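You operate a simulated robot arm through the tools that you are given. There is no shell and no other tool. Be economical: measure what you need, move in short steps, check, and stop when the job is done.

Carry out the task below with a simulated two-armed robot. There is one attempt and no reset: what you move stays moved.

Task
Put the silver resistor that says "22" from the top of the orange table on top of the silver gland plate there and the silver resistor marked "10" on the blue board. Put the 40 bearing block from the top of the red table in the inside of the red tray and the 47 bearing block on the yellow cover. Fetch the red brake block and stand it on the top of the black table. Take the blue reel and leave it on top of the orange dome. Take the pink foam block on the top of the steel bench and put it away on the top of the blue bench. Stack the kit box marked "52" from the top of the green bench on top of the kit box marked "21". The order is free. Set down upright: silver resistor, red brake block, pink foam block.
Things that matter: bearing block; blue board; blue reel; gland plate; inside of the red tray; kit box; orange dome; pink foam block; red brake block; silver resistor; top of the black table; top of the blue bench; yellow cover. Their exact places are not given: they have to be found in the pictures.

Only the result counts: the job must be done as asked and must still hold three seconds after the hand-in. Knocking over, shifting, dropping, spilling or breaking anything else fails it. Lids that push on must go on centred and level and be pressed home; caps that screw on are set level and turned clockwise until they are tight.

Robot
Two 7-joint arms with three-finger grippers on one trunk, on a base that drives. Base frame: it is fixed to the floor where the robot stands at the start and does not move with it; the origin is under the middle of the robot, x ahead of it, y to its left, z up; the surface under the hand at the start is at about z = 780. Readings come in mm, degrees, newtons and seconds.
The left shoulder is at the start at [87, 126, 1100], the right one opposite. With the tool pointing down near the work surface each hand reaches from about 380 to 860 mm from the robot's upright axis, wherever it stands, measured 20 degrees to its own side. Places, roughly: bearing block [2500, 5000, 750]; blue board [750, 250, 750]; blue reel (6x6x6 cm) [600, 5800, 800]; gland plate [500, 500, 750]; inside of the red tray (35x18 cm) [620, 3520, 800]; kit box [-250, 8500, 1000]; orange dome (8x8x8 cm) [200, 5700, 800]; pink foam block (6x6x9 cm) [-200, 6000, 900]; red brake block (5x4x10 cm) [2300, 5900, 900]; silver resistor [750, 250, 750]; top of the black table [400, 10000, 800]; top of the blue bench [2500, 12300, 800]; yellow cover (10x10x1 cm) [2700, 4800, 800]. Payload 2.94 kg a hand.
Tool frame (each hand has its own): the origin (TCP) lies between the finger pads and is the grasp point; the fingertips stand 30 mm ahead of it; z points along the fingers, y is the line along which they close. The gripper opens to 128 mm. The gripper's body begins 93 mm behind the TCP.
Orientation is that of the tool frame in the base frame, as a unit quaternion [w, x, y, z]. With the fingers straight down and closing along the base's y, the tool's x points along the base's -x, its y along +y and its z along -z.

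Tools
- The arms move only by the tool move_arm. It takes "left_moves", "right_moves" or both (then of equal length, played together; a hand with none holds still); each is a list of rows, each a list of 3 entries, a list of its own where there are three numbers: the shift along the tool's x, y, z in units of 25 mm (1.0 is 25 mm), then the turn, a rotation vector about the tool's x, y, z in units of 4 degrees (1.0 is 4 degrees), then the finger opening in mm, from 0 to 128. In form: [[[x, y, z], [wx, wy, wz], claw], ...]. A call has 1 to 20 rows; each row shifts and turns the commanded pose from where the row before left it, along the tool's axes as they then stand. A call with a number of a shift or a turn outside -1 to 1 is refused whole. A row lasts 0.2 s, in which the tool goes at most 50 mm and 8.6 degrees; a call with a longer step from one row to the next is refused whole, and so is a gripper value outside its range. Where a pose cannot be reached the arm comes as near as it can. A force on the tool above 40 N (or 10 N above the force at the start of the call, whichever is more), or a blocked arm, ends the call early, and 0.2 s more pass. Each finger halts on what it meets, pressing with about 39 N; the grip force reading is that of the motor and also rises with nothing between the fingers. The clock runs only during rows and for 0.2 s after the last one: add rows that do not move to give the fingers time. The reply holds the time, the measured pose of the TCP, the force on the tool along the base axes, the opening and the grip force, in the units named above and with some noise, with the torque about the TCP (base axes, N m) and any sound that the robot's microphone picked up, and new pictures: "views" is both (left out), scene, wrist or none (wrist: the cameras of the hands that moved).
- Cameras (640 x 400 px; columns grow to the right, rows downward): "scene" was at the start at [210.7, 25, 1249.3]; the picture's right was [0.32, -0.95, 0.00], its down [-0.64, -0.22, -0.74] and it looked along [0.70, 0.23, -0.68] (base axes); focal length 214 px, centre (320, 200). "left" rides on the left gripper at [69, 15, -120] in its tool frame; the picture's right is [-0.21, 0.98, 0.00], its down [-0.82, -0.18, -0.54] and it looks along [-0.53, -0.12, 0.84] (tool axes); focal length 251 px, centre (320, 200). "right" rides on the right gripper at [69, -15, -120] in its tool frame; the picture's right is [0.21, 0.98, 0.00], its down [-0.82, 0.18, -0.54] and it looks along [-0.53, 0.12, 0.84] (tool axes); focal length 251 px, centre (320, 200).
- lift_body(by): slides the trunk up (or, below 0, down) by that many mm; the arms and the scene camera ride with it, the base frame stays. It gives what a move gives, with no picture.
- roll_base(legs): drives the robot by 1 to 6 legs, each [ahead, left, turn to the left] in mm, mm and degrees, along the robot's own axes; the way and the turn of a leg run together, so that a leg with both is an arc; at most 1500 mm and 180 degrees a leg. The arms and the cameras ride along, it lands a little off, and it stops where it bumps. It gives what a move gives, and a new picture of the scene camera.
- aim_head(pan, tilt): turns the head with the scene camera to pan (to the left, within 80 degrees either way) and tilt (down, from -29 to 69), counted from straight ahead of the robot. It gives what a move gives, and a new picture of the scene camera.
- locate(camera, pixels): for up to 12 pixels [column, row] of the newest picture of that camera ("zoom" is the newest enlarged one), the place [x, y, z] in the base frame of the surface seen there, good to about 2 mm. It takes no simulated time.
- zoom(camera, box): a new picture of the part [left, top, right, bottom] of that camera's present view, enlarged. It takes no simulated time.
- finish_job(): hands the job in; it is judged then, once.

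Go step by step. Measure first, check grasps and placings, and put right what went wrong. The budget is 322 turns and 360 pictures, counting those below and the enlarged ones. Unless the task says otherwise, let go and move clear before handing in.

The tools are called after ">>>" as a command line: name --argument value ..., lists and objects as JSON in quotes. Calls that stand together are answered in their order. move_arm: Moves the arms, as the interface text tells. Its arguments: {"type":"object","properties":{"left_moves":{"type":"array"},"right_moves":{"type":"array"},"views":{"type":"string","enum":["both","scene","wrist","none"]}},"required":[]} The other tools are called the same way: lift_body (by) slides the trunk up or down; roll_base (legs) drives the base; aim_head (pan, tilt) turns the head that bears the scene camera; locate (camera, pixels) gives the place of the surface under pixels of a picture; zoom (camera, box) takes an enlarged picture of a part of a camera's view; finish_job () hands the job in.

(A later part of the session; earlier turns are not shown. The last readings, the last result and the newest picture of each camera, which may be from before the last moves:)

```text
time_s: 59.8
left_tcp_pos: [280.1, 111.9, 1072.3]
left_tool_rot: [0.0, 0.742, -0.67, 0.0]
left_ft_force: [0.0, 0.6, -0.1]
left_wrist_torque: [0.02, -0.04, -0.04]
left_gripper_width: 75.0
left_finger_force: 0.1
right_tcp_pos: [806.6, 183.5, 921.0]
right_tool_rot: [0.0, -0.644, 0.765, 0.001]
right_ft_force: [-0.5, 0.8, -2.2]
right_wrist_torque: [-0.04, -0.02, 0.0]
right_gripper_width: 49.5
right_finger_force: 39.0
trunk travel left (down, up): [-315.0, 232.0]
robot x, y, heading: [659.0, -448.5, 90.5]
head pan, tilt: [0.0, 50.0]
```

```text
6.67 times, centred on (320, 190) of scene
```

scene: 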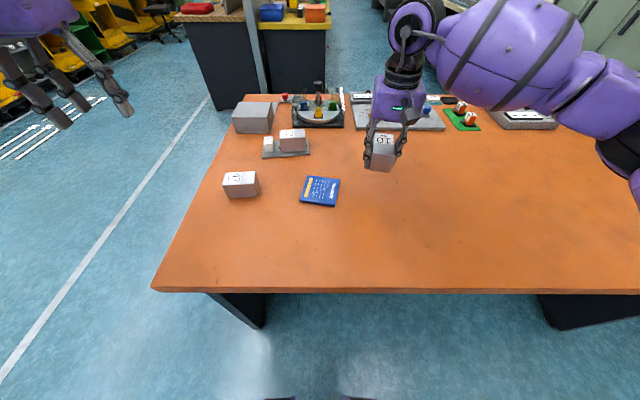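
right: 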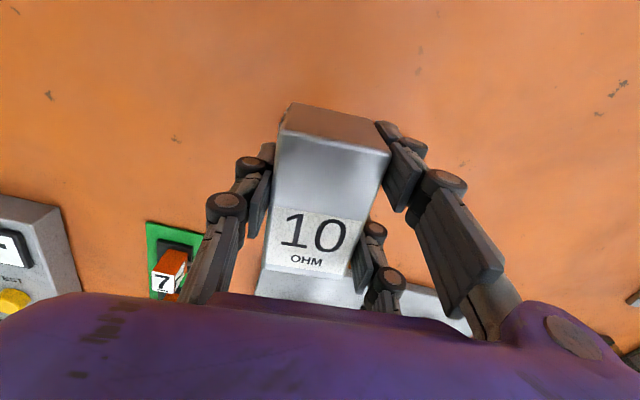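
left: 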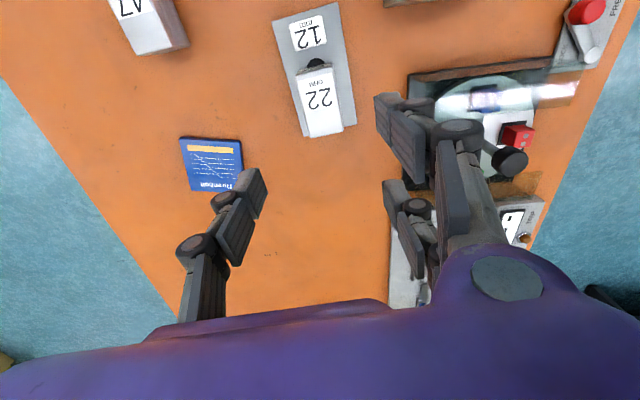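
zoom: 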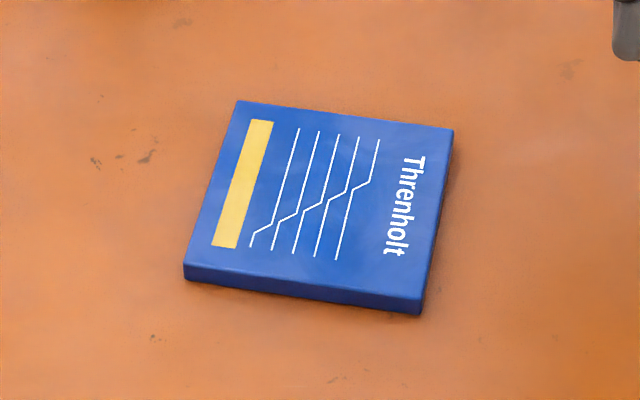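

>>> locate --camera "zoom" --pixels '[[240, 105], [450, 132], [420, 295], [187, 262], [322, 200]]'

```text
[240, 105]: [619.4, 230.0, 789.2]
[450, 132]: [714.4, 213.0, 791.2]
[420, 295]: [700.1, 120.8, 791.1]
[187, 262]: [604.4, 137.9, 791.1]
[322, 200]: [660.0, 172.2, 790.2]
```

>>> move_arm --right_moves '[[[0.164, 0.717, 0], [0, 0, 0], 0], [[0.164, 0.717, 0], [0, 0, 0], 0], [[0.164, 0.717, 0], [0, 0, 0], 0], [[0.164, 0.717, 0], [0, 0, 0], 0], [[0.164, 0.717, 0], [0, 0, 0], 0], [[0.164, 0.717, 0], [0, 0, 0], 0], [[0.164, 0.717, 0], [0, 0, 0], 0], [[0.164, 0.717, 0], [0, 0, 0], 0], [[0, 0, 0.5], [0, 0, 0], 0], [[0, 0, 0.5], [0, 0, 0], 0], [[0, 0, 0.5], [0, 0, 0], 0], [[0, 0, 0.5], [0, 0, 0], 0], [[0, 0, 0.5], [0, 0, 0], 0], [[0, 0, 0.4], [0, 0, 0], 0], [[0, 0, 0.3], [0, 0, 0], 0]]' --views "both"

```text
time_s: 63.0
left_tcp_pos: [281.1, 113.1, 1072.9]
left_tool_rot: [0.0, 0.743, -0.67, 0.0]
left_ft_force: [-0.1, -0.2, 1.1]
left_wrist_torque: [0.04, 0.03, -0.03]
left_gripper_width: 74.8
left_finger_force: 0.1
right_tcp_pos: [659.8, 174.3, 839.8]
right_tool_rot: [0.0, -0.645, 0.764, 0.0]
right_ft_force: [0.4, 1.3, -4.4]
right_wrist_torque: [-0.01, 0.0, 0.01]
right_gripper_width: 49.4
right_finger_force: 39.4
trunk travel left (down, up): [-315.0, 232.0]
robot x, y, heading: [663.4, -450.9, 90.1]
head pan, tilt: [0.0, 50.0]
```

scene: 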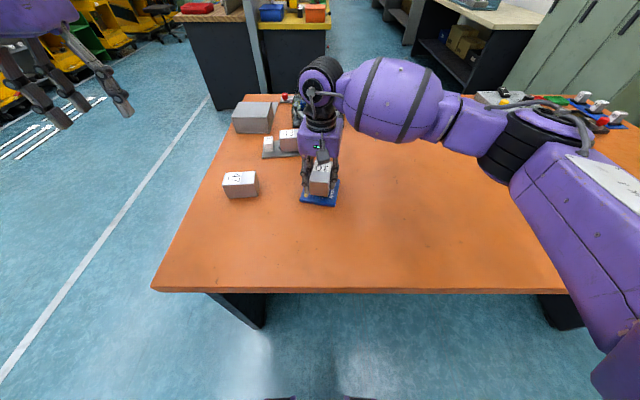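
right: 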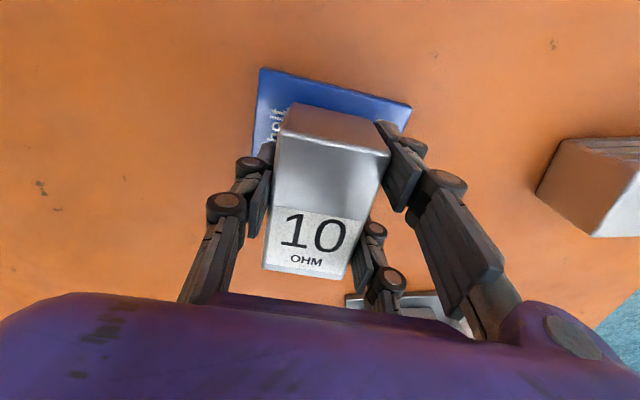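

Centered over the board. Lower the last ~12 mm, release, and rise.

>>> move_arm --right_moves '[[[0, 0, 0.25], [0, 0, 0], 0], [[0, 0, 0.15], [0, 0, 0], 0], [[0, 0, 0.08], [0, 0, 0], 0], [[0, 0, 0], [0, 0, 0], 52], [[0, 0, 0], [0, 0, 0], 70], [[0, 0, 0], [0, 0, 0], 70], [[0, 0, -0.8], [0, 0, 0], 70], [[0, 0, -1], [0, 0, 0], 70], [[0, 0, -1], [0, 0, 0], 70], [[0, 0, -1], [0, 0, 0], 70], [[0, 0, -1], [0, 0, 0], 70], [[0, 0, -1], [0, 0, 0], 70], [[0, 0, -1], [0, 0, 0], 70], [[0, 0, -1], [0, 0, 0], 70], [[0, 0, -1], [0, 0, 0], 70], [[0, 0, -1], [0, 0, 0], 70], [[0, 0, -1], [0, 0, 0], 70]]' --views "both"

```text
time_s: 66.6
left_tcp_pos: [280.1, 112.5, 1072.8]
left_tool_rot: [-0.001, 0.742, -0.67, 0.0]
left_ft_force: [-0.7, -0.2, 0.5]
left_wrist_torque: [0.03, 0.01, 0.01]
left_gripper_width: 74.8
left_finger_force: 0.0
right_tcp_pos: [661.1, 174.2, 1100.4]
right_tool_rot: [0.0, -0.644, 0.765, 0.0]
right_ft_force: [0.4, 0.2, 0.0]
right_wrist_torque: [0.01, 0.0, 0.03]
right_gripper_width: 70.2
right_finger_force: 0.1
trunk travel left (down, up): [-315.0, 232.0]
robot x, y, heading: [660.0, -448.7, 90.4]
head pan, tilt: [0.0, 50.0]
```

scene: 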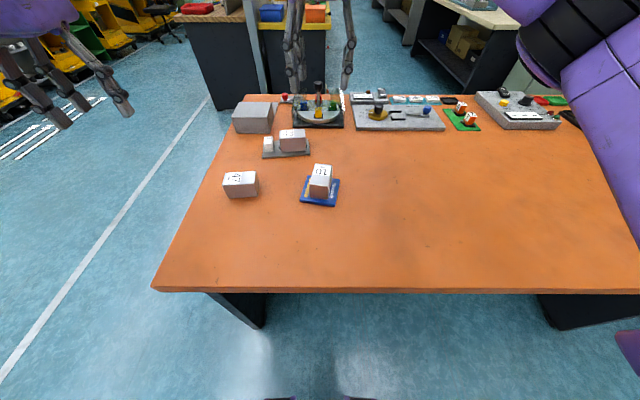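
right: 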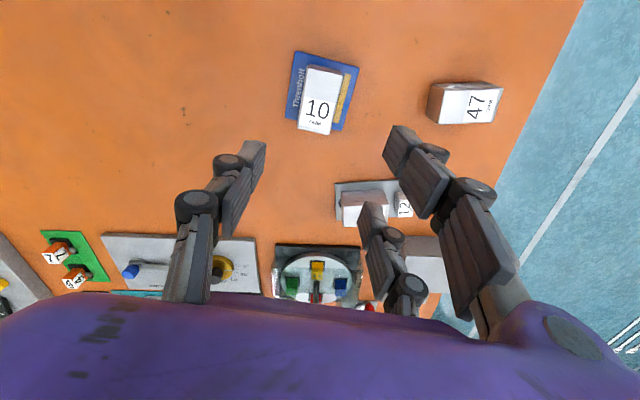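

"10" is on the board. I tuck the hands nearer to the body, and look around with a level head to plan the way north.

>>> move_arm --left_moves '[[[0.8, -0.5, -0.3], [0, 0, 0.5], 75], [[0.8, -0.5, -0.3], [0, 0, 0.5], 75], [[0.8, -0.5, -0.3], [0, 0, 0.4], 75], [[0.6, -0.6, 0], [0, 0, 0], 75], [[0.6, -0.6, 0], [0, 0, 0], 75], [[0.4, -0.8, 0], [0, 0, 0], 75], [[0.2, -0.8, 0], [0, 0, 0], 75], [[0, -0.8, 0], [0, 0, 0], 75]]' --right_moves '[[[0.8, -0.8, 0], [0, 0, -0.8], 70], [[0.8, -0.8, 0], [0, 0, -0.8], 70], [[0.8, -0.8, 0], [0, 0, -0.9], 70], [[0.8, -0.8, 0], [0, 0, 0], 70], [[0.8, -0.8, 0], [0, 0, 0], 70], [[0.8, -0.8, 0], [0, 0, 0], 70], [[0.6, -0.8, 0], [0, 0, 0], 70], [[0.6, -0.8, 0], [0, 0, 0], 70]]' --views "none"

>>> aim_head --pan 0 --tilt 12

```text
time_s: 68.4
left_tcp_pos: [414.1, 9.0, 1094.0]
left_tool_rot: [0.0, 0.709, -0.705, 0.0]
left_ft_force: [1.1, -0.5, 0.0]
left_wrist_torque: [0.01, 0.06, -0.01]
left_gripper_width: 75.2
left_finger_force: 0.0
right_tcp_pos: [814.5, 18.8, 1098.7]
right_tool_rot: [0.001, 0.708, -0.706, 0.0]
right_ft_force: [1.1, 0.2, 0.9]
right_wrist_torque: [0.03, 0.03, -0.01]
right_gripper_width: 70.0
right_finger_force: 0.0
trunk travel left (down, up): [-315.0, 232.0]
robot x, y, heading: [661.7, -444.9, 90.1]
head pan, tilt: [0.0, 50.0]
```

```text
time_s: 69.5
left_tcp_pos: [412.7, 10.0, 1095.1]
left_tool_rot: [0.0, 0.709, -0.705, 0.0]
left_ft_force: [0.2, 0.3, -0.2]
left_wrist_torque: [-0.01, -0.02, -0.01]
left_gripper_width: 75.1
left_finger_force: 0.1
right_tcp_pos: [812.5, 18.6, 1099.7]
right_tool_rot: [-0.001, 0.709, -0.706, 0.0]
right_ft_force: [-0.3, -0.2, -0.3]
right_wrist_torque: [-0.04, 0.01, -0.03]
right_gripper_width: 70.1
right_finger_force: 0.2
trunk travel left (down, up): [-315.0, 232.0]
robot x, y, heading: [657.7, -450.6, 90.3]
head pan, tilt: [0.0, 12.0]
```

scene: 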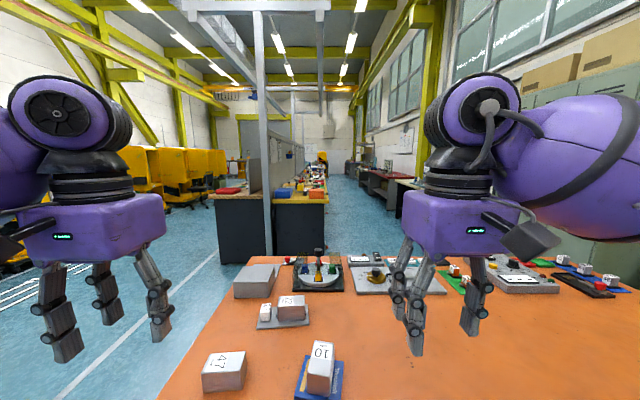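

I locate points on the desks and aisle to plan the drive.

>>> zoom --camera "scene" --box '[190, 130, 430, 260]'

>>> locate --camera "scene" --pixels '[[215, 196], [274, 200], [327, 200], [326, 235], [350, 220], [345, 190], [360, 185], [388, 212], [200, 260], [230, 190], [275, 190], [312, 192]]'

```text
2.67 times, centred on (310, 195) of scene
```

zoom: 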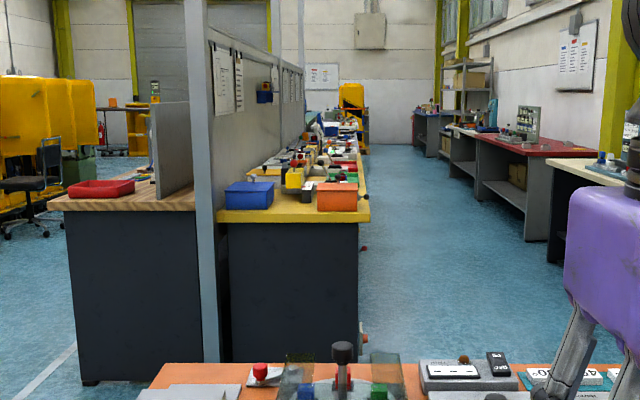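

```text
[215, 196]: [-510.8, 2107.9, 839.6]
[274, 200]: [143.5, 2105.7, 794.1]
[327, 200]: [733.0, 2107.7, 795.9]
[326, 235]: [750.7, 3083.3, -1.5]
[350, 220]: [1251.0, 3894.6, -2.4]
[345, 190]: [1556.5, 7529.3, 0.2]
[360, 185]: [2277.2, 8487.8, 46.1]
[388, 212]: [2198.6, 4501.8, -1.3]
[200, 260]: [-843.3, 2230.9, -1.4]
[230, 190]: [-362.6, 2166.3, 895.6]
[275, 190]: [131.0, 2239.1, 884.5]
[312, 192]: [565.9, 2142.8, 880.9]
```

The aisle runs between the yellow bench (x<750) and the right-hand tables (x>2150). I drive around the orange table's near end into the gap at y≈1350.

>>> roll_base --legs '[[0, 850, 0], [1400, 0, 0], [400, 0, 0]]'

>>> aim_head --pan -60 --tilt 15

```text
time_s: 86.0
left_tcp_pos: [-436.9, 1806.2, 1094.4]
left_tool_rot: [0.001, 0.708, -0.706, 0.0]
left_ft_force: [-0.5, 0.1, -0.1]
left_wrist_torque: [0.0, -0.01, 0.02]
left_gripper_width: 74.8
left_finger_force: 0.1
right_tcp_pos: [-36.8, 1812.4, 1098.1]
right_tool_rot: [0.0, 0.708, -0.706, 0.0]
right_ft_force: [0.4, -0.3, -0.4]
right_wrist_torque: [-0.03, 0.0, 0.0]
right_gripper_width: 70.1
right_finger_force: 0.1
trunk travel left (down, up): [-315.0, 232.0]
robot x, y, heading: [-188.1, 1346.7, 90.2]
head pan, tilt: [0.0, 12.0]
```

scene: 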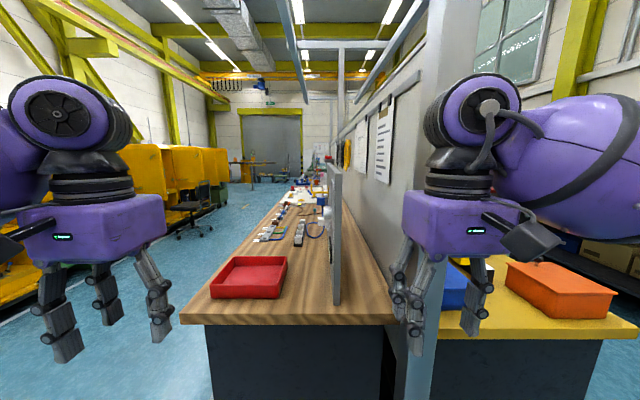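

```text
time_s: 87.3
left_tcp_pos: [-436.5, 1806.2, 1094.5]
left_tool_rot: [0.001, 0.708, -0.706, 0.0]
left_ft_force: [-0.2, 0.5, 0.8]
left_wrist_torque: [0.0, 0.03, -0.02]
left_gripper_width: 74.9
left_finger_force: 0.1
right_tcp_pos: [-36.7, 1812.5, 1098.1]
right_tool_rot: [0.0, 0.708, -0.706, 0.0]
right_ft_force: [-0.3, 1.1, -0.1]
right_wrist_torque: [0.02, 0.0, 0.01]
right_gripper_width: 69.9
right_finger_force: 0.0
trunk travel left (down, up): [-315.0, 232.0]
robot x, y, heading: [-192.0, 1344.1, 89.8]
head pan, tilt: [-60.0, 15.0]
```

scene: 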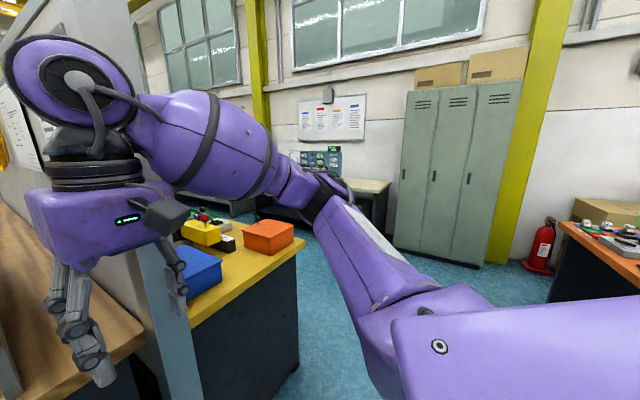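

The gap is clear (lockers are along the far wall). I drive right into the aisle at x≈1450 and then north.

>>> roll_base --legs '[[0, -1450, 0], [0, -200, 0], [1400, 0, 0], [600, 0, 0]]'

>>> aim_head --pan 50 --tilt 25

>>> aim_head --pan -30 --tilt 20

```text
time_s: 111.7
left_tcp_pos: [1167.0, 3820.9, 1094.4]
left_tool_rot: [0.0, 0.713, -0.701, 0.0]
left_ft_force: [0.0, 0.3, -0.1]
left_wrist_torque: [-0.03, 0.03, 0.0]
left_gripper_width: 74.9
left_finger_force: 0.0
right_tcp_pos: [1567.4, 3833.5, 1098.2]
right_tool_rot: [0.0, 0.713, -0.702, 0.0]
right_ft_force: [-0.1, 1.3, 0.8]
right_wrist_torque: [-0.03, 0.02, -0.04]
right_gripper_width: 70.4
right_finger_force: 0.1
trunk travel left (down, up): [-315.0, 232.0]
robot x, y, heading: [1421.3, 3364.1, 90.7]
head pan, tilt: [-60.0, 15.0]
```

scene: 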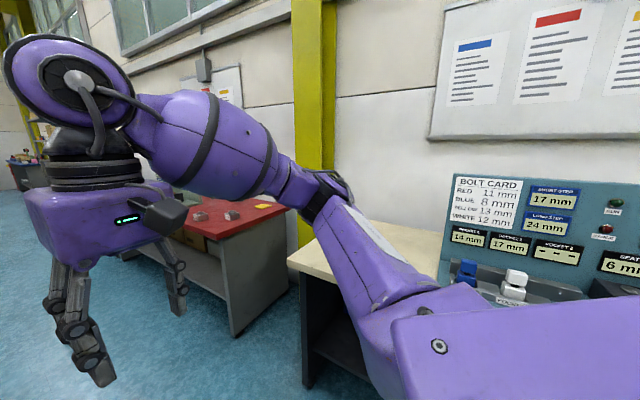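

```text
time_s: 113.6
left_tcp_pos: [1167.8, 3821.3, 1093.9]
left_tool_rot: [0.0, 0.714, -0.701, 0.0]
left_ft_force: [0.5, 0.0, -0.6]
left_wrist_torque: [0.02, -0.05, 0.02]
left_gripper_width: 75.0
left_finger_force: 0.2
right_tcp_pos: [1567.4, 3834.3, 1098.7]
right_tool_rot: [0.0, 0.713, -0.701, 0.0]
right_ft_force: [0.3, 1.1, 0.5]
right_wrist_torque: [-0.02, -0.04, 0.02]
right_gripper_width: 69.9
right_finger_force: 0.0
trunk travel left (down, up): [-315.0, 232.0]
robot x, y, heading: [1420.7, 3362.3, 91.0]
head pan, tilt: [50.0, 25.0]
```

scene: 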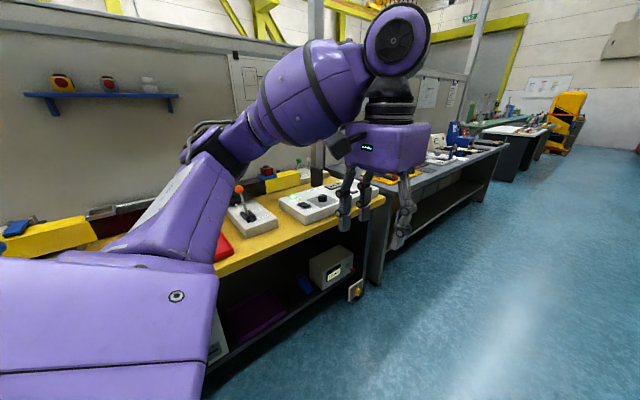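

```text
time_s: 115.1
left_tcp_pos: [1167.2, 3820.7, 1094.6]
left_tool_rot: [0.0, 0.713, -0.701, 0.0]
left_ft_force: [-0.1, -0.4, 0.0]
left_wrist_torque: [0.02, 0.02, 0.03]
left_gripper_width: 75.2
left_finger_force: 0.1
right_tcp_pos: [1568.0, 3833.2, 1098.9]
right_tool_rot: [0.0, 0.712, -0.702, 0.0]
right_ft_force: [0.7, 0.8, -0.1]
right_wrist_torque: [-0.02, -0.01, 0.04]
right_gripper_width: 69.8
right_finger_force: 0.0
trunk travel left (down, up): [-315.0, 232.0]
robot x, y, heading: [1425.1, 3364.8, 90.8]
head pan, tilt: [-30.0, 20.0]
```

scene: 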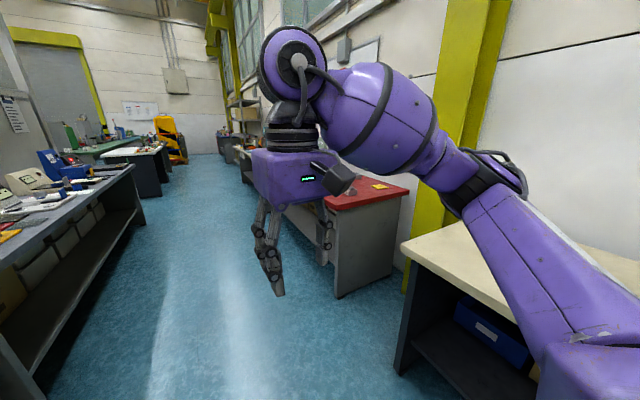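

I measure the red table's edge.

>>> locate --camera "scene" --pixels '[[335, 210], [410, 190], [345, 298], [400, 245], [140, 185], [138, 222], [375, 195]]'

>>> zoom --camera "scene" --box '[320, 150, 480, 250]'

```text
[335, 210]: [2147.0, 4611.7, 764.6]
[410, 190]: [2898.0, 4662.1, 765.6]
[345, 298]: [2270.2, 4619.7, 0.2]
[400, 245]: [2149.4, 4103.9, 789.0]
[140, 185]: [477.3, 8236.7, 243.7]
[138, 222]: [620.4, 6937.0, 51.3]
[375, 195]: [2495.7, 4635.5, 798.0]
```

```text
4.00 times, centred on (400, 200) of scene
```

zoom: 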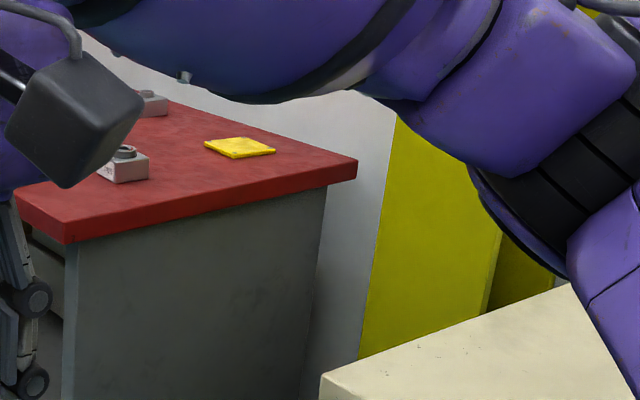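

Red table edge is at x≈2147, starting y≈4610. I drive up to y≈4900 and turn to face it.

>>> roll_base --legs '[[1450, 0, 0], [120, 0, 0], [0, 0, -91], [250, 0, 0]]'

>>> aim_head --pan 0 --tilt 32

```text
time_s: 128.5
left_tcp_pos: [2116.0, 5187.3, 1095.6]
left_tool_rot: [0.0, 0.005, 1.0, 0.0]
left_ft_force: [-0.3, -0.2, 0.5]
left_wrist_torque: [0.05, 0.04, 0.02]
left_gripper_width: 75.1
left_finger_force: 0.1
right_tcp_pos: [2117.5, 4785.1, 1098.9]
right_tool_rot: [0.0, 0.005, 1.0, 0.001]
right_ft_force: [0.7, 0.0, 0.2]
right_wrist_torque: [0.03, 0.02, -0.01]
right_gripper_width: 69.8
right_finger_force: 0.1
trunk travel left (down, up): [-315.0, 232.0]
robot x, y, heading: [1650.7, 4945.4, -0.6]
head pan, tilt: [-30.0, 20.0]
```

scene: 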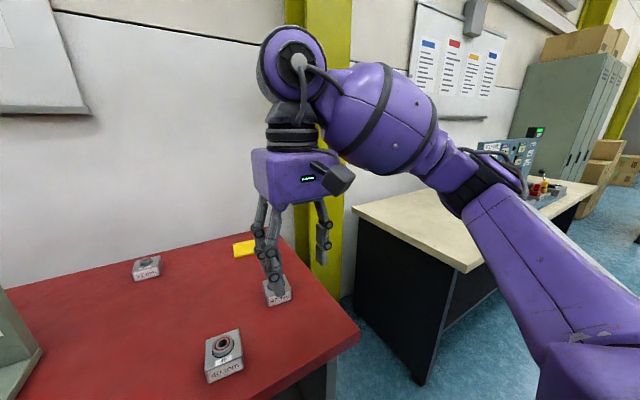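

```text
time_s: 129.5
left_tcp_pos: [2116.9, 5186.0, 1095.4]
left_tool_rot: [0.001, 0.005, 1.0, 0.0]
left_ft_force: [-0.4, 0.3, -0.1]
left_wrist_torque: [0.01, 0.02, 0.0]
left_gripper_width: 74.8
left_finger_force: 0.0
right_tcp_pos: [2117.4, 4785.9, 1098.6]
right_tool_rot: [0.001, 0.006, 1.0, -0.001]
right_ft_force: [-1.1, 0.1, 0.3]
right_wrist_torque: [0.01, 0.0, 0.0]
right_gripper_width: 69.7
right_finger_force: 0.1
trunk travel left (down, up): [-315.0, 232.0]
robot x, y, heading: [1652.9, 4943.0, -0.5]
head pan, tilt: [0.0, 32.0]
```

scene: 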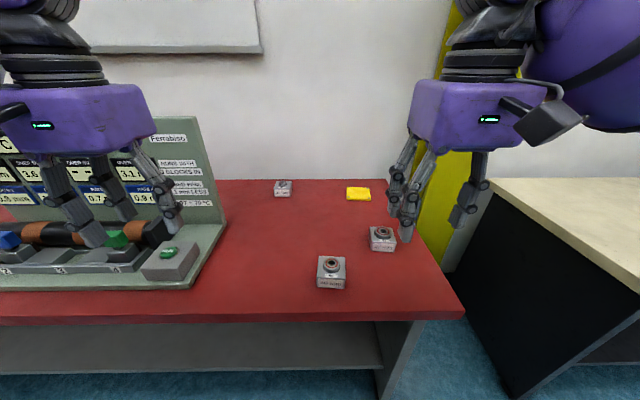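

>>> zoom --camera "scene" --box '[250, 165, 430, 300]'

>>> locate --camera "scene" --pixels '[[283, 185], [283, 190], [331, 268], [331, 283], [380, 232], [383, 246], [358, 194], [347, 188], [372, 200], [300, 317], [310, 250], [195, 282]]'

```text
2.96 times, centred on (340, 232) of scene
```

zoom: 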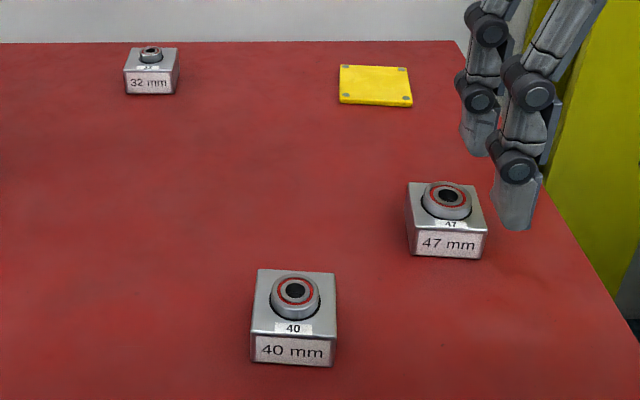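

```text
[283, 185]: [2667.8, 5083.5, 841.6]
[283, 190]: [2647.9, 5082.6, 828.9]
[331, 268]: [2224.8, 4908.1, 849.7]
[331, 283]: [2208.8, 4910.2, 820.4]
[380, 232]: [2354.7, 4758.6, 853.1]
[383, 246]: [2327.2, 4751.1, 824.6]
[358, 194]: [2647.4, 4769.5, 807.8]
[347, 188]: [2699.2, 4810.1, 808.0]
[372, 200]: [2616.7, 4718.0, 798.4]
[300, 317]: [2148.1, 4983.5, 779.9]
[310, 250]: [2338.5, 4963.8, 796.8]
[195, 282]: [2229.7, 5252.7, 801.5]
```

"47" is near (2355,4757), "40" near (2237,4910), and the yellow cover near (2650,4768). I measure their corners.

>>> locate --camera "zoom" --pixels '[[411, 186], [470, 187], [484, 230], [415, 226], [416, 252], [260, 272], [332, 275], [335, 336], [253, 332], [345, 66], [404, 70], [340, 98]]'

```text
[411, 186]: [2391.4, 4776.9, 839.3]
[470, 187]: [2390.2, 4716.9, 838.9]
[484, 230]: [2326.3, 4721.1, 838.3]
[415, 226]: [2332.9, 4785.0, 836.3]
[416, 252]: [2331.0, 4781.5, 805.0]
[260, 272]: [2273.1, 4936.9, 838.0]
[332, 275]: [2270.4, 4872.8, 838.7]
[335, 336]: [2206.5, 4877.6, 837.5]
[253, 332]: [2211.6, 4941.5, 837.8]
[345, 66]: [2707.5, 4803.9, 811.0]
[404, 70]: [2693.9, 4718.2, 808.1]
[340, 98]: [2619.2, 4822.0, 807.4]
```

I bring the right hand above the "47" block.

>>> move_arm --right_moves '[[[-0.972, -0.134, 0.65], [0, 0, 0], 100], [[-0.972, -0.134, 0.65], [0, 0, 0], 100], [[-0.972, -0.134, 0.65], [0, 0, 0], 100], [[-0.972, -0.134, 0.65], [0, 0, 0], 100], [[-0.972, -0.134, 0.65], [0, 0, 0], 100], [[-0.972, -0.134, 0.65], [0, 0, 0], 100], [[-0.972, -0.134, 0.65], [0, 0, 0], 100], [[-0.972, -0.134, 0.65], [0, 0, 0], 100], [[-0.972, -0.134, 0.65], [0, 0, 0], 100], [[-0.972, -0.134, 0.65], [0, 0, 0], 100], [[0, 0, 0], [0, 0, 1], 100]]' --views "wrist"

```text
time_s: 131.9
left_tcp_pos: [2116.0, 5186.9, 1095.1]
left_tool_rot: [0.001, 0.006, 1.0, 0.0]
left_ft_force: [0.7, -0.3, -0.2]
left_wrist_torque: [0.03, -0.02, 0.0]
left_gripper_width: 74.9
left_finger_force: 0.0
right_tcp_pos: [2359.3, 4749.2, 936.4]
right_tool_rot: [0.0, 0.041, 0.999, 0.0]
right_ft_force: [-0.6, 0.7, 0.1]
right_wrist_torque: [0.01, -0.04, 0.02]
right_gripper_width: 100.0
right_finger_force: 0.0
trunk travel left (down, up): [-315.0, 232.0]
robot x, y, heading: [1656.9, 4946.4, -1.0]
head pan, tilt: [0.0, 32.0]
```

right: 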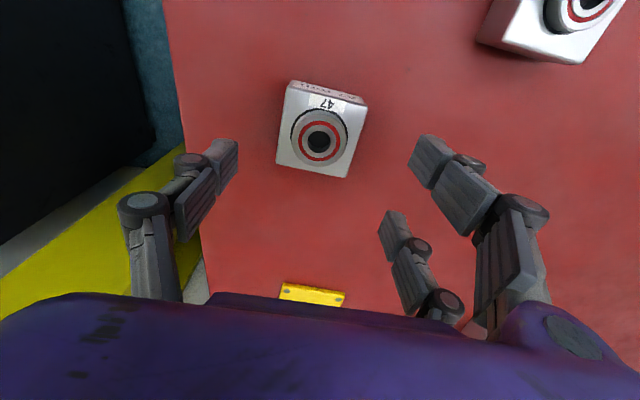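

Aligned. Descend, grip and lift.

>>> move_arm --right_moves '[[[0, 0, 0.9], [0, 0, 0], 100], [[0, 0, 0.9], [0, 0, 0], 100], [[0, 0, 0.9], [0, 0, 0], 100], [[0, 0, 0.9], [0, 0, 0], 100], [[0, 0, 0.6], [0, 0, 0], 100], [[0, 0, 0], [0, 0, 0], 0], [[0, 0, 0], [0, 0, 0], 0], [[0, 0, 0], [0, 0, 0], 0], [[0, 0, 0], [0, 0, 0], 0], [[0, 0, -0.1], [0, 0, 0], 0], [[0, 0, -0.2], [0, 0, 0], 0], [[0, 0, -0.4], [0, 0, 0], 0], [[0, 0, -0.5], [0, 0, 0], 0], [[0, 0, -0.5], [0, 0, 0], 0], [[0, 0, -0.5], [0, 0, 0], 0], [[0, 0, -0.5], [0, 0, 0], 0]]' --views "wrist"

```text
time_s: 135.3
left_tcp_pos: [2116.8, 5186.7, 1095.7]
left_tool_rot: [0.0, 0.005, 1.0, 0.0]
left_ft_force: [-1.1, 0.2, 0.3]
left_wrist_torque: [-0.04, -0.01, -0.02]
left_gripper_width: 75.0
left_finger_force: 0.0
right_tcp_pos: [2359.7, 4749.3, 898.8]
right_tool_rot: [0.0, 0.041, 0.999, 0.0]
right_ft_force: [-0.7, -0.4, -5.0]
right_wrist_torque: [0.0, -0.02, -0.02]
right_gripper_width: 69.3
right_finger_force: 39.5
trunk travel left (down, up): [-315.0, 232.0]
robot x, y, heading: [1655.7, 4942.7, -1.0]
head pan, tilt: [0.0, 32.0]
```

right: 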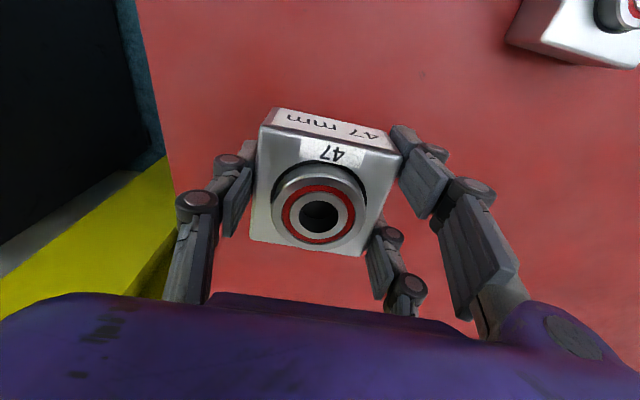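

Held. Before driving closer, I check the sign board's position near the left hand.

>>> locate --camera "scene" --pixels '[[175, 120], [198, 122], [225, 225], [180, 200], [20, 240], [300, 180], [230, 60]]'

>>> move_arm --left_moves '[[[0, 0, -1], [0, 0, 0], 75], [[0, 0, -1], [0, 0, 0], 75], [[0, 0, -1], [0, 0, 0], 75], [[0, 0, -1], [0, 0, 0], 75], [[0.4, 0, -1], [0, 0, 0], 75], [[0.4, 0, -1], [0, 0, 0], 75], [[0.4, 0, 0], [0, 0, 0], 75], [[0.4, 0, 0], [0, 0, 0], 75]]' --right_moves '[[[0, 0, -0.4], [0, 0, 0], 0], [[0, 0, -0.4], [0, 0, 0], 0], [[0, 0, -0.4], [0, 0, 0], 0], [[0, 0, -0.4], [0, 0, 0], 0], [[0, 0, -0.4], [0, 0, 0], 0], [[0, 0, 0], [0, 0, 0], 0], [[0, 0, 0], [0, 0, 0], 0], [[0, 0, 0], [0, 0, 0], 0]]' --views "scene"

```text
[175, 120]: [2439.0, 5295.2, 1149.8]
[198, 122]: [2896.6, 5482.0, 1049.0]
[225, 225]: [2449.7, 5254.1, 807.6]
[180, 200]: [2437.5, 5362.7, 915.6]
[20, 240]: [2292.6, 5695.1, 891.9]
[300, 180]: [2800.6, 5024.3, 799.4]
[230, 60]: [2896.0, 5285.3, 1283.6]
```

```text
time_s: 137.1
left_tcp_pos: [2082.6, 5175.4, 1225.2]
left_tool_rot: [0.002, 0.004, 1.0, -0.001]
left_ft_force: [0.4, -0.5, -0.5]
left_wrist_torque: [0.02, 0.01, -0.02]
left_gripper_width: 74.9
left_finger_force: 0.1
left hand out of reach, approached as far as the arm can: row 6, 8
right_tcp_pos: [2359.9, 4748.8, 949.1]
right_tool_rot: [0.001, 0.042, 0.999, 0.0]
right_ft_force: [-0.2, 0.0, -4.3]
right_wrist_torque: [0.03, 0.0, 0.01]
right_gripper_width: 69.8
right_finger_force: 38.7
trunk travel left (down, up): [-315.0, 232.0]
robot x, y, heading: [1653.7, 4947.4, -0.7]
head pan, tilt: [0.0, 32.0]
```

scene: 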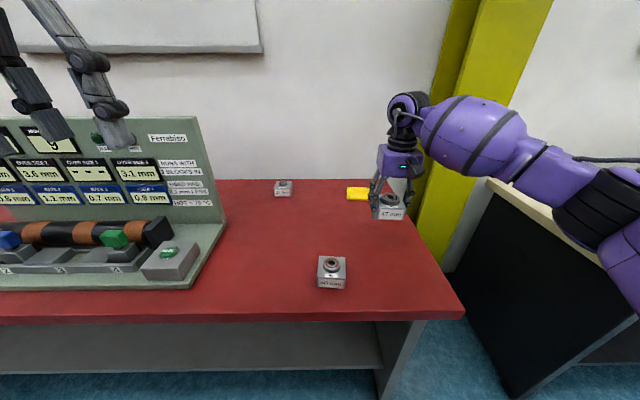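

I drive ahead 150 mm.

>>> roll_base --legs '[[150, 0, 0.7]]'

```text
time_s: 138.5
left_tcp_pos: [2231.4, 5180.0, 1224.4]
left_tool_rot: [0.002, -0.001, 1.0, -0.001]
left_ft_force: [-0.2, 0.0, 0.1]
left_wrist_torque: [-0.01, 0.02, 0.03]
left_gripper_width: 74.9
left_finger_force: 0.0
right_tcp_pos: [2513.0, 4756.8, 949.0]
right_tool_rot: [0.0, 0.034, 0.999, 0.0]
right_ft_force: [0.0, -0.4, -4.0]
right_wrist_torque: [0.02, 0.05, 0.01]
right_gripper_width: 69.3
right_finger_force: 38.8
trunk travel left (down, up): [-315.0, 232.0]
robot x, y, heading: [1803.9, 4945.2, -0.0]
head pan, tilt: [0.0, 32.0]
```

scene: 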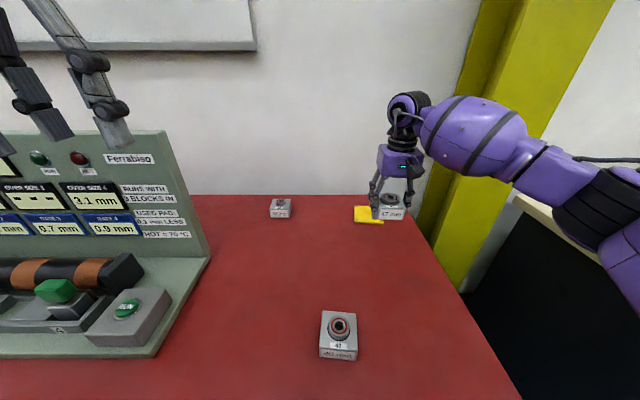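

No bump. Another 60 mm.

>>> roll_base --legs '[[60, 0, 0]]'

>>> zoom --camera "scene" --box '[330, 180, 430, 250]'

>>> zoom --camera "right" --box '[0, 0, 640, 400]'

```text
time_s: 139.4
left_tcp_pos: [2290.0, 5179.6, 1225.3]
left_tool_rot: [0.001, -0.001, 1.0, 0.0]
left_ft_force: [1.0, 0.0, -0.7]
left_wrist_torque: [0.01, 0.06, -0.01]
left_gripper_width: 75.1
left_finger_force: 0.1
right_tcp_pos: [2572.2, 4757.3, 947.2]
right_tool_rot: [0.0, 0.036, 0.999, 0.001]
right_ft_force: [0.6, -0.3, -5.4]
right_wrist_torque: [-0.01, 0.04, 0.03]
right_gripper_width: 69.5
right_finger_force: 38.7
trunk travel left (down, up): [-315.0, 232.0]
robot x, y, heading: [1860.1, 4944.7, -0.0]
head pan, tilt: [0.0, 32.0]
```

scene: 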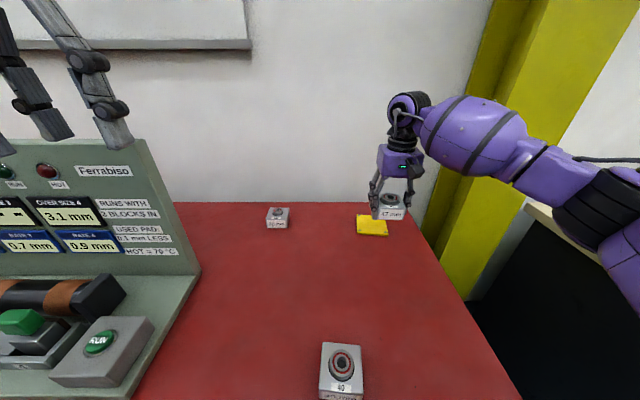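

```text
5.71 times, centred on (380, 215) of scene
```

zoom: 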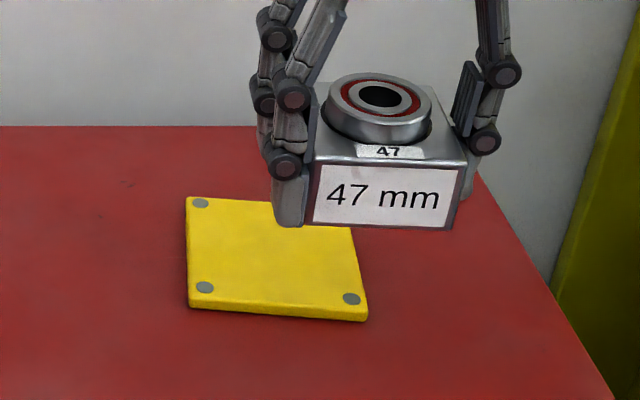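

```text
1.00 times, centred on (320, 200) of right (not enlarged: the box is as wide or as high as the picture)
```

zoom: 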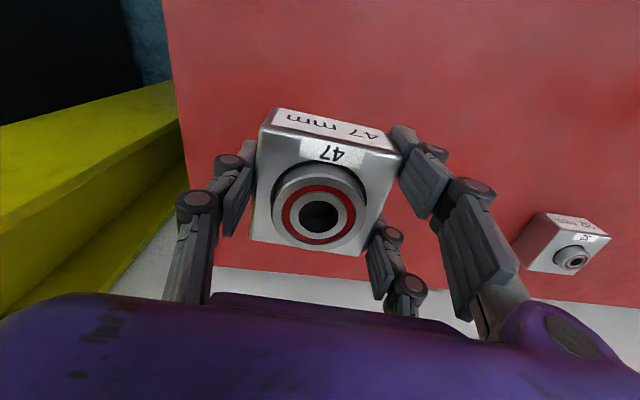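

>>> locate --camera "scene" --pixels '[[357.6, 215.3], [357.7, 231.5], [386.8, 233.3], [372, 225], [384, 222]]'

```text
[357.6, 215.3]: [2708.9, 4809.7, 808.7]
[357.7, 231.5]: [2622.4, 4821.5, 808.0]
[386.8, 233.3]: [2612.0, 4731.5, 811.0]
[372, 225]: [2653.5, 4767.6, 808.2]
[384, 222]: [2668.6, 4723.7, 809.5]
```

Cover centre (2660.5, 4770.5). I move over it.

>>> move_arm --right_moves '[[[-0.58, 0.135, 0], [0, 0, 0], 0], [[-0.58, 0.135, 0], [0, 0, 0], 0], [[-0.58, 0.135, 0], [0, 0, 0], 0], [[-0.58, 0.135, 0], [0, 0, 0.3], 0], [[-0.58, 0.135, 0], [0, 0, 0.3], 0], [[-0.58, 0.135, 0], [0, 0, 0], 0], [[0, 0, 0.6], [0, 0, 0], 0], [[0, 0, 0.6], [0, 0, 0], 0], [[0, 0, 0.6], [0, 0, 0], 0], [[0, 0, 0.6], [0, 0, 0], 0], [[0, 0, 0.6], [0, 0, 0], 0], [[0, 0, 0.4], [0, 0, 0], 0]]' --views "both"

```text
time_s: 142.0
left_tcp_pos: [2290.2, 5180.8, 1224.8]
left_tool_rot: [0.002, -0.001, 1.0, -0.001]
left_ft_force: [0.4, -0.8, 0.2]
left_wrist_torque: [0.01, 0.02, 0.06]
left_gripper_width: 75.3
left_finger_force: 0.2
right_tcp_pos: [2660.9, 4770.0, 862.8]
right_tool_rot: [0.0, 0.055, 0.998, 0.0]
right_ft_force: [0.3, -0.9, -4.3]
right_wrist_torque: [0.01, 0.0, 0.04]
right_gripper_width: 69.7
right_finger_force: 39.0
trunk travel left (down, up): [-315.0, 232.0]
robot x, y, heading: [1862.9, 4944.6, 0.0]
head pan, tilt: [0.0, 32.0]
```

scene: 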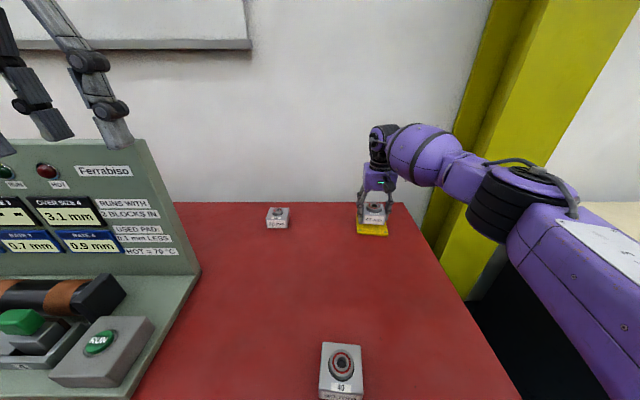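
right: 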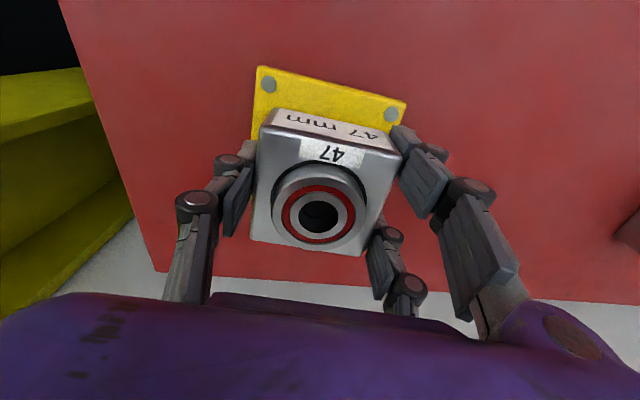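

Centered. Lower 20 mm, release, rise and back out.

>>> move_arm --right_moves '[[[0, 0, 0.4], [0, 0, 0], 0], [[0, 0, 0.2], [0, 0, 0], 0], [[0, 0, 0.15], [0, 0, 0], 0], [[0, 0, 0.07], [0, 0, 0], 0], [[0, 0, 0], [0, 0, 0], 72], [[0, 0, 0], [0, 0, 0], 95], [[0, 0, 0], [0, 0, 0], 95], [[0, 0, -0.6], [0, 0, 0], 95], [[0, 0, -1], [0, 0, 0], 95], [[0, 0, -1], [0, 0, 0], 95], [[0, 0, -1], [0, 0, 0], 95], [[0, 0, -1], [0, 0, 0], 95], [[0, 0, -1], [0, 0, 0], 95], [[0.8, 0, -0.5], [0, 0, 0], 95], [[0.8, 0, -0.5], [0, 0, 0], 95], [[1, 0, -0.5], [0, 0, 0], 95], [[1, 0, 0], [0, 0, 0], 95], [[1, 0, 0], [0, 0, 0], 95]]' --views "both"

```text
time_s: 145.8
left_tcp_pos: [2288.9, 5179.0, 1226.3]
left_tool_rot: [0.002, -0.001, 1.0, -0.001]
left_ft_force: [-0.7, -1.1, -0.4]
left_wrist_torque: [0.0, -0.03, 0.02]
left_gripper_width: 75.2
left_finger_force: 0.0
right_tcp_pos: [2543.7, 4784.3, 1020.6]
right_tool_rot: [0.0, 0.056, 0.998, -0.001]
right_ft_force: [-0.5, 0.1, 0.3]
right_wrist_torque: [-0.01, 0.01, 0.0]
right_gripper_width: 95.1
right_finger_force: 0.0
trunk travel left (down, up): [-315.0, 232.0]
robot x, y, heading: [1861.2, 4946.3, 0.3]
head pan, tilt: [0.0, 32.0]
```

scene: 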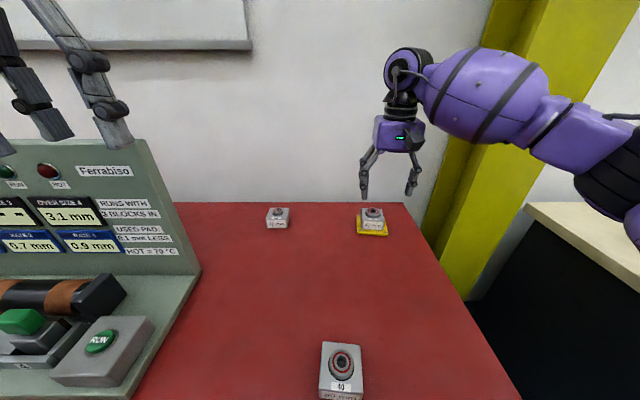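
right: 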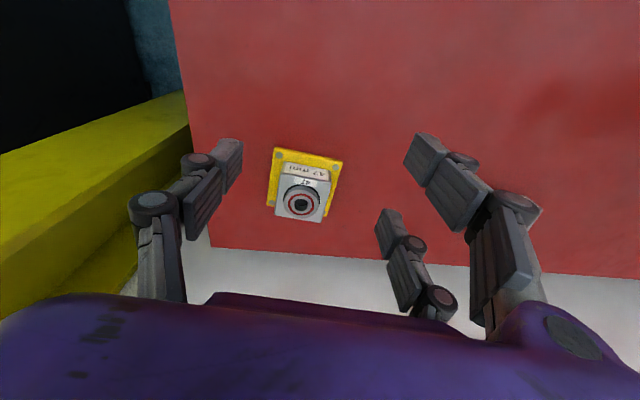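

"47" is on the cover. I back up 210 mm to get the "40" block with the right hand.

>>> roll_base --legs '[[-210, 0, 0]]'

>>> locate --camera "scene" --pixels '[[317, 256], [345, 257]]'

```text
time_s: 147.5
left_tcp_pos: [2079.6, 5179.3, 1226.7]
left_tool_rot: [0.0, 0.0, 1.0, -0.001]
left_ft_force: [-0.4, -0.6, 0.0]
left_wrist_torque: [0.01, -0.04, 0.01]
left_gripper_width: 74.9
left_finger_force: 0.0
right_tcp_pos: [2334.7, 4783.5, 1021.3]
right_tool_rot: [0.002, 0.056, 0.998, 0.0]
right_ft_force: [-0.1, -0.1, 0.6]
right_wrist_torque: [0.03, 0.01, -0.03]
right_gripper_width: 95.1
right_finger_force: 0.0
trunk travel left (down, up): [-315.0, 232.0]
robot x, y, heading: [1652.9, 4945.2, -0.0]
head pan, tilt: [0.0, 32.0]
```

scene: 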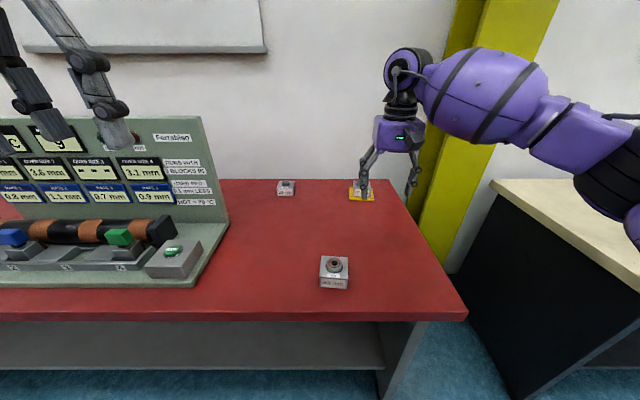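

```text
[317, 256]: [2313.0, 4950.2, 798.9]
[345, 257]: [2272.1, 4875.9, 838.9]
```

>>> move_arm --right_moves '[[[0, 0, 0], [0, 0, -0.5], 100], [[0.693, 0.772, 0.4], [0, 0, 0], 100], [[0.693, 0.772, 0.4], [0, 0, 0], 100], [[0.693, 0.772, 0.6], [0, 0, 0], 100], [[0.693, 0.772, 0.6], [0, 0, 0], 100], [[0.693, 0.772, 0.6], [0, 0, 0], 100], [[0.693, 0.772, 0.6], [0, 0, 0], 100]]' --views "wrist"

```text
time_s: 149.1
left_tcp_pos: [2079.4, 5180.6, 1225.9]
left_tool_rot: [0.001, 0.0, 1.0, -0.001]
left_ft_force: [0.1, 0.2, 0.4]
left_wrist_torque: [0.0, 0.0, -0.01]
left_gripper_width: 75.3
left_finger_force: 0.0
right_tcp_pos: [2240.8, 4906.6, 940.5]
right_tool_rot: [0.0, 0.039, 0.999, -0.001]
right_ft_force: [0.2, 1.0, 0.7]
right_wrist_torque: [-0.02, -0.02, -0.02]
right_gripper_width: 100.0
right_finger_force: 0.1
trunk travel left (down, up): [-315.0, 232.0]
robot x, y, heading: [1655.3, 4942.1, -0.1]
head pan, tilt: [0.0, 32.0]
```

right: 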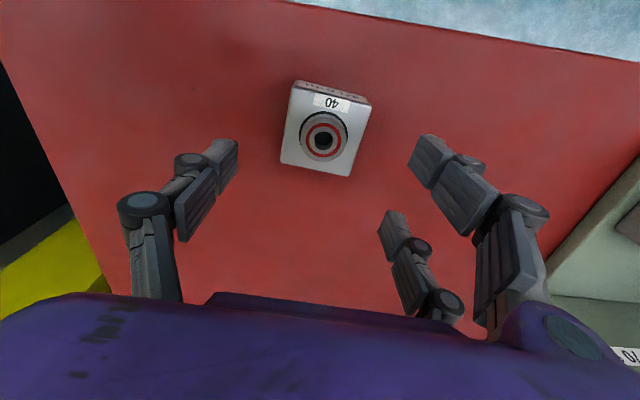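

Aligned. Descend to 831, grip, and lift.

>>> move_arm --right_moves '[[[0, 0, 0.9], [0, 0, 0], 100], [[0, 0, 0.9], [0, 0, 0], 100], [[0, 0, 0.9], [0, 0, 0], 100], [[0, 0, 0.9], [0, 0, 0], 100], [[0, 0, 0.78], [0, 0, 0], 100], [[0, 0, 0], [0, 0, 0], 0], [[0, 0, 0], [0, 0, 0], 0], [[0, 0, 0], [0, 0, 0], 0], [[0, 0, 0], [0, 0, 0], 0], [[0, 0, -0.1], [0, 0, 0], 0], [[0, 0, -0.2], [0, 0, 0], 0], [[0, 0, -0.4], [0, 0, 0], 0], [[0, 0, -0.5], [0, 0, 0], 0], [[0, 0, -0.5], [0, 0, 0], 0], [[0, 0, -0.6], [0, 0, 0], 0], [[0, 0, -0.6], [0, 0, 0], 0], [[0, 0, -0.6], [0, 0, 0], 0], [[0, 0, -0.6], [0, 0, 0], 0]]' --views "wrist"

```text
time_s: 152.9
left_tcp_pos: [2079.6, 5179.7, 1226.1]
left_tool_rot: [0.001, -0.001, 1.0, -0.001]
left_ft_force: [0.5, 0.4, 1.3]
left_wrist_torque: [0.0, 0.0, -0.03]
left_gripper_width: 74.9
left_finger_force: 0.0
right_tcp_pos: [2241.2, 4906.4, 934.3]
right_tool_rot: [0.0, 0.039, 0.999, -0.001]
right_ft_force: [0.0, 0.1, -5.1]
right_wrist_torque: [0.01, 0.0, 0.0]
right_gripper_width: 69.7
right_finger_force: 39.1
trunk travel left (down, up): [-315.0, 232.0]
robot x, y, heading: [1657.1, 4940.9, 0.2]
head pan, tilt: [0.0, 32.0]
```

right: 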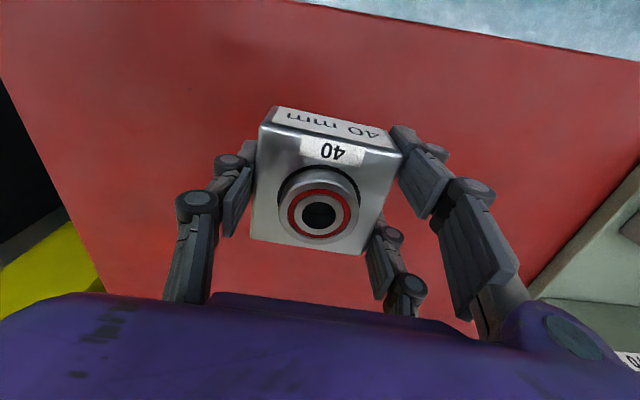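

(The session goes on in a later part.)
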